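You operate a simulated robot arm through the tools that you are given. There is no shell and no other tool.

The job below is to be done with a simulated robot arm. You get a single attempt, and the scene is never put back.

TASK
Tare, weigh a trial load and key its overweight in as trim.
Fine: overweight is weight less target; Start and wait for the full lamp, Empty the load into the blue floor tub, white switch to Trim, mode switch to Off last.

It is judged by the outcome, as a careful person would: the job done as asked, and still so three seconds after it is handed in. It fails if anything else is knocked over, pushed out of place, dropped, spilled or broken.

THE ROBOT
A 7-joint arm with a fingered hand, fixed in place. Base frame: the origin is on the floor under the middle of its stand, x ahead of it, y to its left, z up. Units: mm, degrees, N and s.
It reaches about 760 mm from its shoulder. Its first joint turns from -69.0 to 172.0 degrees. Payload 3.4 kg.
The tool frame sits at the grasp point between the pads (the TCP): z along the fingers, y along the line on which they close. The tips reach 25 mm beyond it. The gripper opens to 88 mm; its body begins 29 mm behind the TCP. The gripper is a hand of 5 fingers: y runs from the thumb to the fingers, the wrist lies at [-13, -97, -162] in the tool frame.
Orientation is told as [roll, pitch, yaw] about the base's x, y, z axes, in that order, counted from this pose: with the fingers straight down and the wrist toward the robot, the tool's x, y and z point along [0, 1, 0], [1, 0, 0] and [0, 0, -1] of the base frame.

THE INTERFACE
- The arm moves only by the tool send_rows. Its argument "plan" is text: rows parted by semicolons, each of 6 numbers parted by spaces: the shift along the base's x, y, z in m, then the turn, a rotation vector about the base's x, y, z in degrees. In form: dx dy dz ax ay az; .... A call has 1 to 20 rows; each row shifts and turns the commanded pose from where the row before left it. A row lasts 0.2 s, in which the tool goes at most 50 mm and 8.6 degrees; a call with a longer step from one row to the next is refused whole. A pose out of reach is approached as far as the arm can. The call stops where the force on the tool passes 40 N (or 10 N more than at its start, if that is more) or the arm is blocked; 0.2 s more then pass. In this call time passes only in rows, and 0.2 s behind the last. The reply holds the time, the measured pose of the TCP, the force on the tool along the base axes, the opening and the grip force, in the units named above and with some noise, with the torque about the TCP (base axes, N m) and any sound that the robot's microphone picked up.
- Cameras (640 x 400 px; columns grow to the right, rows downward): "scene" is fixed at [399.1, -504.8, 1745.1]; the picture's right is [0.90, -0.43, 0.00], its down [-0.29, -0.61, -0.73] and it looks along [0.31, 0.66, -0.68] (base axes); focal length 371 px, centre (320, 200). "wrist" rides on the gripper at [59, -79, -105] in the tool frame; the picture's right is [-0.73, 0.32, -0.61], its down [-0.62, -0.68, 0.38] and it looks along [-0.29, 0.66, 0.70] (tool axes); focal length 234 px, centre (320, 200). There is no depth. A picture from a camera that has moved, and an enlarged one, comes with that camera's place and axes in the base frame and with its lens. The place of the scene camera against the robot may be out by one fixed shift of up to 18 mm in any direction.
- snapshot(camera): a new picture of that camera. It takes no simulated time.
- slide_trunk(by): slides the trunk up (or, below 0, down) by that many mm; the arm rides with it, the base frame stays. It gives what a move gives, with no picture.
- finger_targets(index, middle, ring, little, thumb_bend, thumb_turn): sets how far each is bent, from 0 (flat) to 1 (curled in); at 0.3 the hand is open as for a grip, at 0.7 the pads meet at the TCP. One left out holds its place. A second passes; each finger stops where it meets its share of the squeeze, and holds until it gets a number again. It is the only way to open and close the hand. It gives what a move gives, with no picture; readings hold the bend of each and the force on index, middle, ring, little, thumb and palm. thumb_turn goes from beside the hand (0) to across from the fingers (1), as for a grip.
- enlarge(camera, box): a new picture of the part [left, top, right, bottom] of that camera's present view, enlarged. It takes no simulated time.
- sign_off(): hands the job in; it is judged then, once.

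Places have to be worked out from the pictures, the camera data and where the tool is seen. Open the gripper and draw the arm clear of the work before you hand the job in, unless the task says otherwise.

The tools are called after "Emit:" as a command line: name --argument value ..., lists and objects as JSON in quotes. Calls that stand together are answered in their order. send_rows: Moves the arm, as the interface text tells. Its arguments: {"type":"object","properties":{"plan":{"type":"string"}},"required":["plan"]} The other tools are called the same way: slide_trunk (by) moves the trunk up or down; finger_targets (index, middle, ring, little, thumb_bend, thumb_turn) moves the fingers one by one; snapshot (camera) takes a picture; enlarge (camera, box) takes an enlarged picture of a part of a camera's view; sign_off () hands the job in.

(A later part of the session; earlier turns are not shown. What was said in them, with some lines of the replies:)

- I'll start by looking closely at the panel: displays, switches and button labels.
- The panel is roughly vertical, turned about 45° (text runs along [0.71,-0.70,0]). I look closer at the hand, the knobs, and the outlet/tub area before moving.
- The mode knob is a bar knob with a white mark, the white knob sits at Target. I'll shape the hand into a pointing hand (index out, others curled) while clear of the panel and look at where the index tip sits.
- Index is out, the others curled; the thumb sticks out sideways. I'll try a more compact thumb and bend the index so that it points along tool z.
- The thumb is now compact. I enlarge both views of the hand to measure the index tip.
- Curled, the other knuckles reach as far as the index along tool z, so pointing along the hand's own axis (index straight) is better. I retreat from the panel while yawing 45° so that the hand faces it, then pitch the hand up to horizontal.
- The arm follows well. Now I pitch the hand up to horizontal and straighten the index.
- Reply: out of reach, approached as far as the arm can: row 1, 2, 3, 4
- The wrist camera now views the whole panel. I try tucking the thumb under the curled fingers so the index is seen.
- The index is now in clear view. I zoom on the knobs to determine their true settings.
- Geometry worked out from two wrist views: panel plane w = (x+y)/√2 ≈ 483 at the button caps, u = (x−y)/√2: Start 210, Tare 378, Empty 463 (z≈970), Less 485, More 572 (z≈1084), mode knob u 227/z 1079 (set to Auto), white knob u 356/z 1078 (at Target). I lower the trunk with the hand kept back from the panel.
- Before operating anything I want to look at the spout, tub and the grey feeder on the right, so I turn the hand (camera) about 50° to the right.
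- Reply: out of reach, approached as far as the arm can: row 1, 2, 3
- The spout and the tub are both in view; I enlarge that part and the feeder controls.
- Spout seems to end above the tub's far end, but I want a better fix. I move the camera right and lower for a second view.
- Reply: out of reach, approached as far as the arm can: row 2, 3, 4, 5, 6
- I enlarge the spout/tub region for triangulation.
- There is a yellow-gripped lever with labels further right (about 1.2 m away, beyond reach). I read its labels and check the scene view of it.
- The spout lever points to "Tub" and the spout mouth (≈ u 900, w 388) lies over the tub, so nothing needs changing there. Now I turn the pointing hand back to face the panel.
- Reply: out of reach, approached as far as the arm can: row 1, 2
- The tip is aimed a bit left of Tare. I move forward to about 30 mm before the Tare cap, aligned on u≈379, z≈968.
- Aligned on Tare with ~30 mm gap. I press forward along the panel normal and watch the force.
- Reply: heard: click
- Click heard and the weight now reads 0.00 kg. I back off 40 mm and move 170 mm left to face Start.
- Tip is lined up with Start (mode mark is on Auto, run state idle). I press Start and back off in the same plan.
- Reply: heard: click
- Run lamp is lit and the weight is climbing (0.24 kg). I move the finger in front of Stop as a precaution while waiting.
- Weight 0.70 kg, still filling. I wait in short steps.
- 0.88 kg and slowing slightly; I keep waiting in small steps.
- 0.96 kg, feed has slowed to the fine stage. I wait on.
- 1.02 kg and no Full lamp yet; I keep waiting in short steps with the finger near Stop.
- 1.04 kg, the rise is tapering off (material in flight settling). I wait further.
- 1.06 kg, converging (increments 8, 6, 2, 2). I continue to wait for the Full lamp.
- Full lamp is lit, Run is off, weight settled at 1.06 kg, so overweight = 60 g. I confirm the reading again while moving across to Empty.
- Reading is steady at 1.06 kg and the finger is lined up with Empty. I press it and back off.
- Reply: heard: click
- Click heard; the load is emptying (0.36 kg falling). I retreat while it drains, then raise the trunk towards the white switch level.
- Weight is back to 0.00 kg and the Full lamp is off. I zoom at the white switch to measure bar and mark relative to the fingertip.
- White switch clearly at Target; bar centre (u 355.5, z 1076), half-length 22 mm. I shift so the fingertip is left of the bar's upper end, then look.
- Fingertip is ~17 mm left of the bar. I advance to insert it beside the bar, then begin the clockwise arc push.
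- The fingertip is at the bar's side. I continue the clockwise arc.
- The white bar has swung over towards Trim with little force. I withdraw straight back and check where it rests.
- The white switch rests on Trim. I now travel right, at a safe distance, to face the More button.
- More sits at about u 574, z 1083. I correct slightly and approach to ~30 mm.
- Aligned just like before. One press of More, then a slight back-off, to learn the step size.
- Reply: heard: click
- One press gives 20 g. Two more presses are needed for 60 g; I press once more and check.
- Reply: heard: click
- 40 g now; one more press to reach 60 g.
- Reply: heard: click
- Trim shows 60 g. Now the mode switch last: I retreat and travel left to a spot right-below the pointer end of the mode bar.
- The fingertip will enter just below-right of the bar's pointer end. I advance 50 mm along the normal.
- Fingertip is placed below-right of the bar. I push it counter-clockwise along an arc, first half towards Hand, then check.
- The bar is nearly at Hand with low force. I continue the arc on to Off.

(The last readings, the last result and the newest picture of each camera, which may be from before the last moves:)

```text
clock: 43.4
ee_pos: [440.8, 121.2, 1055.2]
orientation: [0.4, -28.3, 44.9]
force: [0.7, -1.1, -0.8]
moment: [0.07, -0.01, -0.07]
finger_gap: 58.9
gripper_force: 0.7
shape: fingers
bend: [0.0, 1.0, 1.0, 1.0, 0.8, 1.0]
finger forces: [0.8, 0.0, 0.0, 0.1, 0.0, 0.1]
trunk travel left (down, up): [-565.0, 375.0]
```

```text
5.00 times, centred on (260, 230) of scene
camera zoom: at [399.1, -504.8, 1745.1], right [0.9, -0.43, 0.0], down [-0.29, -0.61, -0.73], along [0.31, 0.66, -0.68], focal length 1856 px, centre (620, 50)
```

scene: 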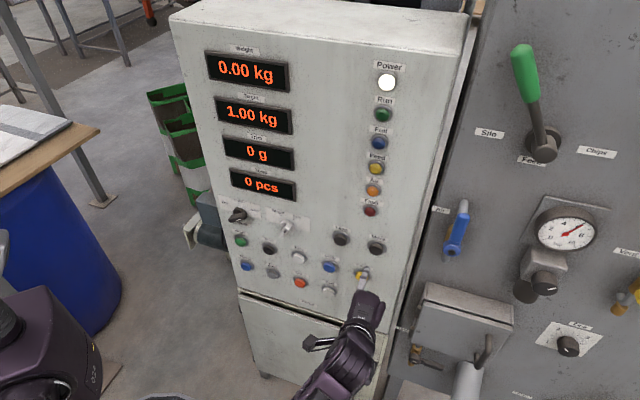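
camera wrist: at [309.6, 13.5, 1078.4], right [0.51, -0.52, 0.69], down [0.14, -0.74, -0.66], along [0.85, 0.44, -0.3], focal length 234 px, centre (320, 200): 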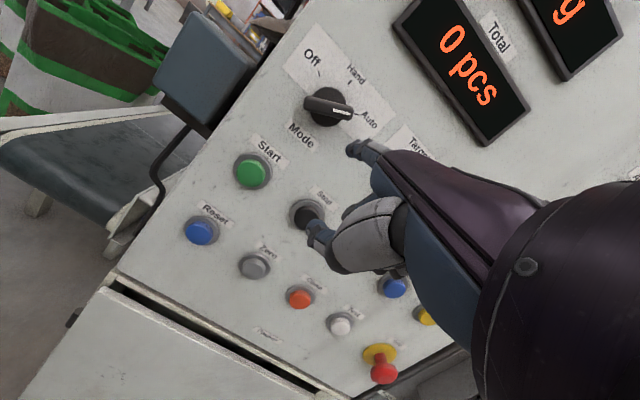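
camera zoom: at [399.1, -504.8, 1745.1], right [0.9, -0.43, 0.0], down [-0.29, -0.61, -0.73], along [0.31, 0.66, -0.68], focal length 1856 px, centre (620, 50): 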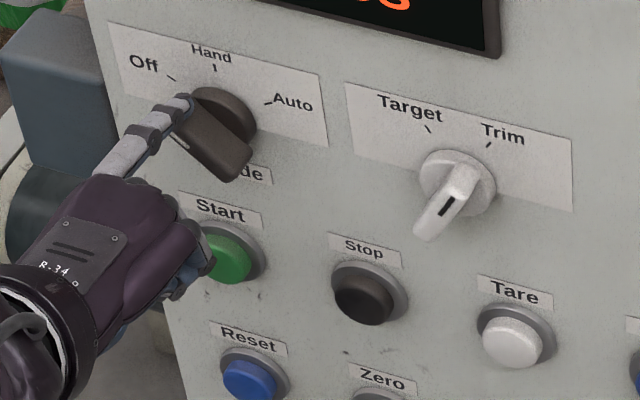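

The bar is at about −40°, a bit short of Off. I push further left and slightly down.

Emit:
send_rows --plan "-0.0035 0.0035 -0.002 0 0 0; -0.003 0.003 -0.003 0 0 0; -0.0015 0.0015 -0.002 0 0 0"

Emit:
enlarge --camera "wrist" --box '[260, 40, 420, 200]'

Emit:
enlarge --camera "scene" --box '[210, 190, 310, 270]'

```text
clock: 44.2
ee_pos: [433.4, 129.1, 1047.5]
orientation: [0.4, -28.4, 44.8]
force: [2.2, -3.9, 3.6]
moment: [0.33, -0.01, -0.28]
finger_gap: 62.4
gripper_force: 2.4
shape: fingers
bend: [0.0, 1.0, 1.0, 1.0, 0.8, 1.0]
finger forces: [4.8, 0.0, 0.1, 0.1, 0.0, 0.1]
trunk travel left (down, up): [-565.0, 375.0]
```

```text
2.50 times, centred on (340, 120) of wrist
camera zoom: at [308.7, 86.4, 1102.4], right [0.51, -0.52, 0.68], down [0.14, -0.73, -0.66], along [0.85, 0.44, -0.3], focal length 585 px, centre (270, 400)
```

zoom: 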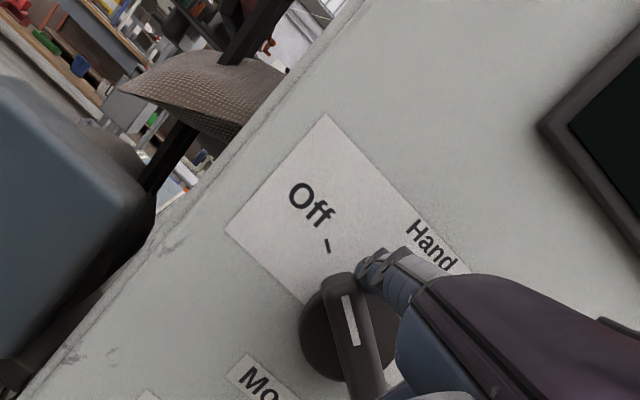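

```text
5.00 times, centred on (260, 230) of scene
camera zoom: at [399.1, -504.8, 1745.1], right [0.9, -0.43, 0.0], down [-0.29, -0.61, -0.73], along [0.31, 0.66, -0.68], focal length 1856 px, centre (620, 50)
```

zoom: 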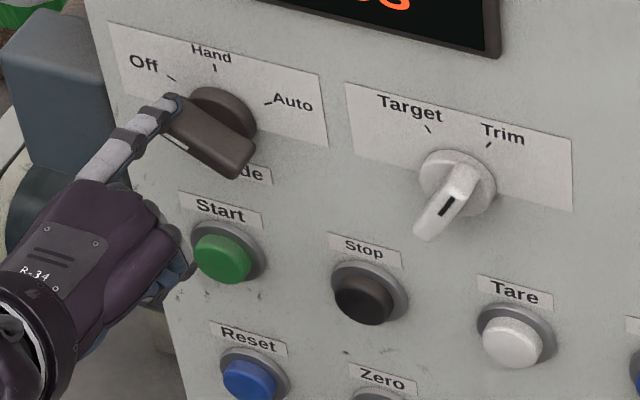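

Force has risen to ~6 N, suggesting the end stop at Off. I release the contact, withdraw and check.

Emit:
send_rows --plan "0.002 -0.002 0.004 0 0 0; -0.016 -0.016 0 0 0 0; -0.025 -0.025 0 0 0 0; -0.025 -0.025 -0.02 0 0 0"

Emit:
enlarge --camera "scene" --box '[210, 190, 310, 270]'

Emit:
snapshot --camera "scene"

Emit:
enlarge --camera "wrist" --box '[270, 60, 450, 200]'

```text
clock: 45.2
ee_pos: [378.5, 67.8, 1036.2]
orientation: [0.3, -28.2, 44.9]
force: [0.1, 0.6, 0.6]
moment: [0.03, -0.01, 0.02]
finger_gap: 58.9
gripper_force: 0.0
shape: fingers
bend: [0.0, 1.0, 1.0, 1.0, 0.8, 1.0]
finger forces: [0.0, 0.1, 0.1, 0.1, 0.0, 0.0]
out of reach, approached as far as the arm can: row 4
trunk travel left (down, up): [-565.0, 375.0]
```

```text
5.00 times, centred on (260, 230) of scene
camera zoom: at [399.1, -504.8, 1745.1], right [0.9, -0.43, 0.0], down [-0.29, -0.61, -0.73], along [0.31, 0.66, -0.68], focal length 1856 px, centre (620, 50)
```

zoom: 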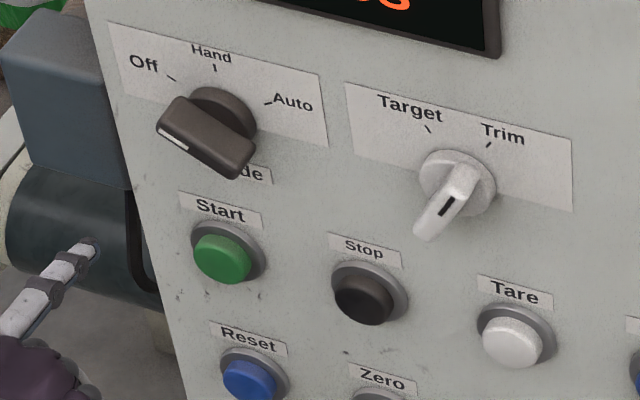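

```text
taken
```

scene: 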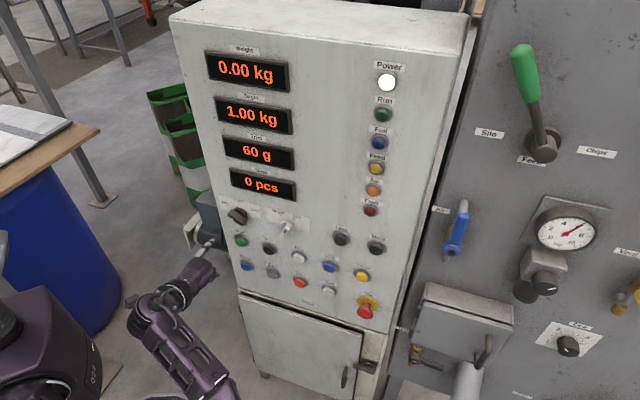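

```text
2.86 times, centred on (360, 130) of wrist
camera zoom: at [254.2, 24.0, 1089.5], right [0.51, -0.52, 0.68], down [0.14, -0.73, -0.66], along [0.85, 0.44, -0.3], focal length 669 px, centre (206, 400)
```

zoom: 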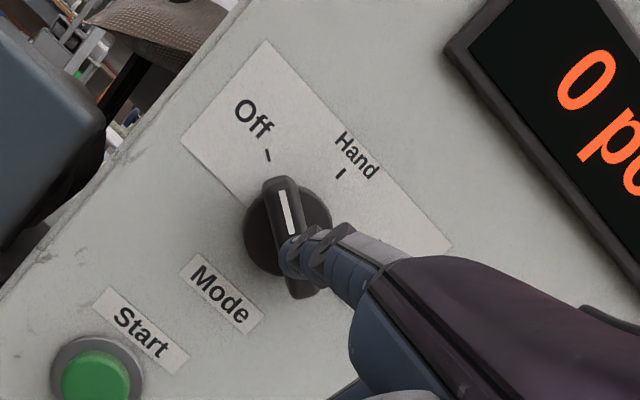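

The mode mark is aligned with Off (bar axis computed at −60°), trim 60 g, weight 0.00. I now swing the hand away from the panel and look at the tub to confirm the load landed in it.

Emit:
send_rows --plan "0 -0.015 0 0 0 -8; 0 -0.02 0 0 0 -8; 0 -0.02 0 0 0 -8; 0 -0.02 0 0 0 -8; 0 -0.02 0 0 0 -8; 0 -0.02 0 0 0 -8; 0 -0.02 0 0 0 -8; 0 -0.02 0 0 0 -8"

Emit:
snapshot --camera "wrist"

Emit:
snapshot --camera "scene"

```text
clock: 47.0
ee_pos: [413.8, -65.4, 1047.2]
orientation: [0.2, -28.3, -19.3]
force: [0.5, -0.3, 0.1]
moment: [-0.01, 0.02, -0.02]
finger_gap: 58.8
gripper_force: 0.1
shape: fingers
bend: [0.0, 1.0, 1.0, 1.0, 0.8, 1.0]
finger forces: [0.0, 0.0, 0.0, 0.0, 0.1, 0.1]
out of reach, approached as far as the arm can: row 1, 2, 3, 4, 5
trunk travel left (down, up): [-565.0, 375.0]
```

```text
taken
camera wrist: at [322.1, 29.5, 1101.4], right [-0.24, -0.69, 0.68], down [-0.6, -0.45, -0.66], along [0.76, -0.57, -0.3], focal length 234 px, centre (320, 200)
```

wrist: 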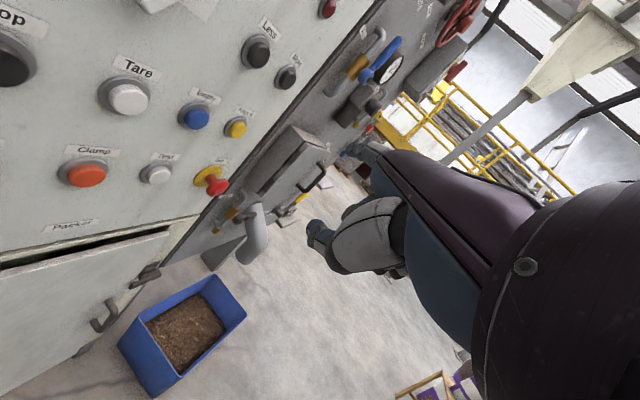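

```text
taken
```

scene: 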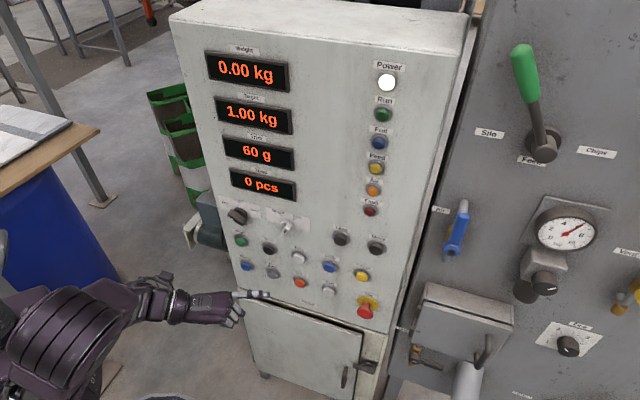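

The tub holds the emptied load, displays read 0.00 kg / 60 g. I open the hand and draw the arm further clear.

Emit:
finger_targets --index 0.3 --middle 0.3 --ring 0.3 --little 0.3 --thumb_bend 0.3 --thumb_turn 1.0

Emit:
send_rows --plan "-0.01 -0.03 0 0 0 -3; -0.01 -0.03 0 0 0 -3; -0.01 -0.03 0 0 0 -3"

Emit:
snapshot --camera "scene"

Emit:
enlarge --camera "scene" --box '[210, 190, 310, 270]'

Emit:
enlarge --camera "wrist" --box '[60, 180, 320, 400]'

```text
clock: 48.0
ee_pos: [414.3, -64.1, 1046.5]
orientation: [0.2, -28.3, -19.1]
force: [-0.8, -0.1, 1.1]
moment: [0.03, 0.01, 0.02]
finger_gap: 84.6
gripper_force: 0.2
shape: fingers
bend: [0.3, 0.3, 0.3, 0.3, 0.3, 0.98]
finger forces: [0.1, 0.0, 0.0, 0.0, 0.1, 0.1]
trunk travel left (down, up): [-565.0, 375.0]
```

```text
clock: 48.8
ee_pos: [420.7, -135.9, 1060.1]
orientation: [0.2, -28.2, -28.2]
force: [-0.9, -0.6, 0.8]
moment: [0.0, 0.0, 0.02]
finger_gap: 84.8
gripper_force: 0.0
shape: fingers
bend: [0.3, 0.3, 0.3, 0.3, 0.3, 0.98]
finger forces: [0.0, 0.0, 0.0, 0.0, 0.0, 0.0]
out of reach, approached as far as the arm can: row 1, 2, 3
trunk travel left (down, up): [-565.0, 375.0]
```

```text
taken
```

scene: 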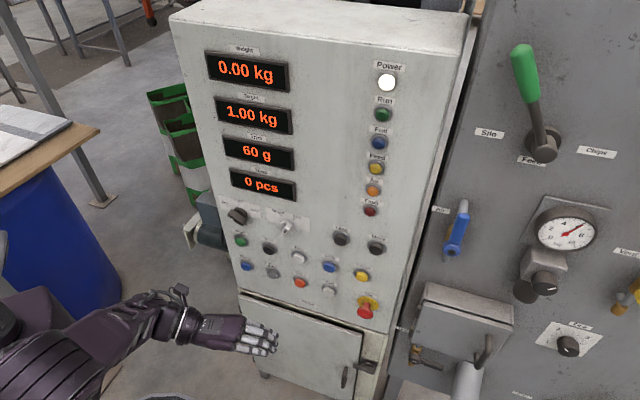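

```text
5.00 times, centred on (260, 230) of scene
camera zoom: at [399.1, -504.8, 1745.1], right [0.9, -0.43, 0.0], down [-0.29, -0.61, -0.73], along [0.31, 0.66, -0.68], focal length 1856 px, centre (620, 50)
```

zoom: 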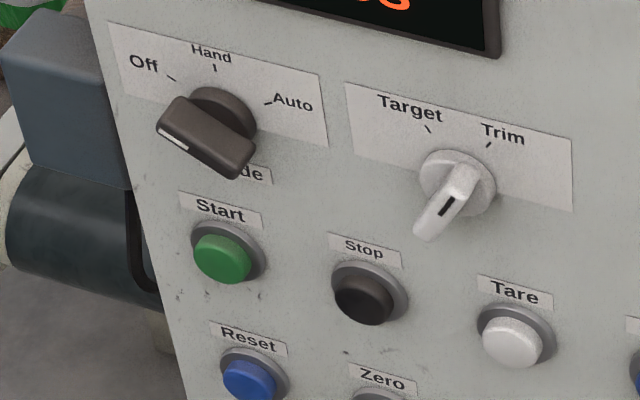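

```text
1.82 times, centred on (190, 290) of wrist
camera zoom: at [344.3, -27.9, 1114.9], right [-0.34, -0.64, 0.69], down [-0.66, -0.35, -0.66], along [0.67, -0.68, -0.3], focal length 426 px, centre (556, 36)
```

zoom: 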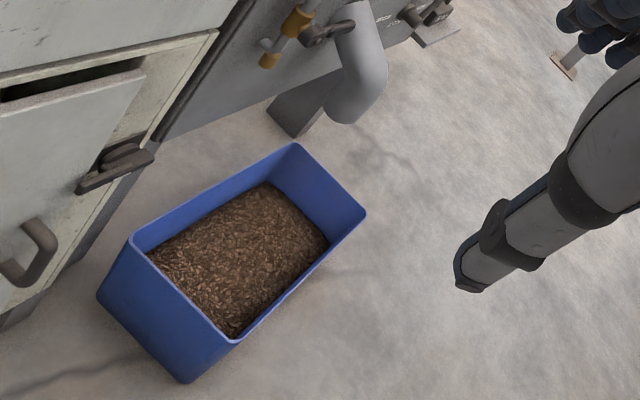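

Everything checks out: mode is at Off, the white switch is at Trim, trim reads 60 g (1.06 − 1.00 kg) and the weight reads 0.00 kg. The chips are in the tub with none spilled, the hand is open and the arm is clear, so I hand the job in.

Emit:
sign_off

```text
The job is handed in.
```

The job is done and handed in: the trial load weighed 1.06 kg against the 1.00 kg target, and its overweight is keyed in as 60 g trim.

- **Tare:** the weight display went from 0.10 kg to 0.00 kg.
- **Trial load:** I pressed Start with the mode switch left in Auto, where I found it, and waited for the full lamp. The reading held at 1.06 kg.
- **Empty:** the load went into the blue floor tub, and I saw no spill around it. The display returned to 0.00 kg.
- **Trim:** I turned the white switch to Trim and pressed More three times, 20 g each. The trim display shows 60 g.
- **Mode switch:** turned to Off last.

The hand is open and the arm is clear of the panel.
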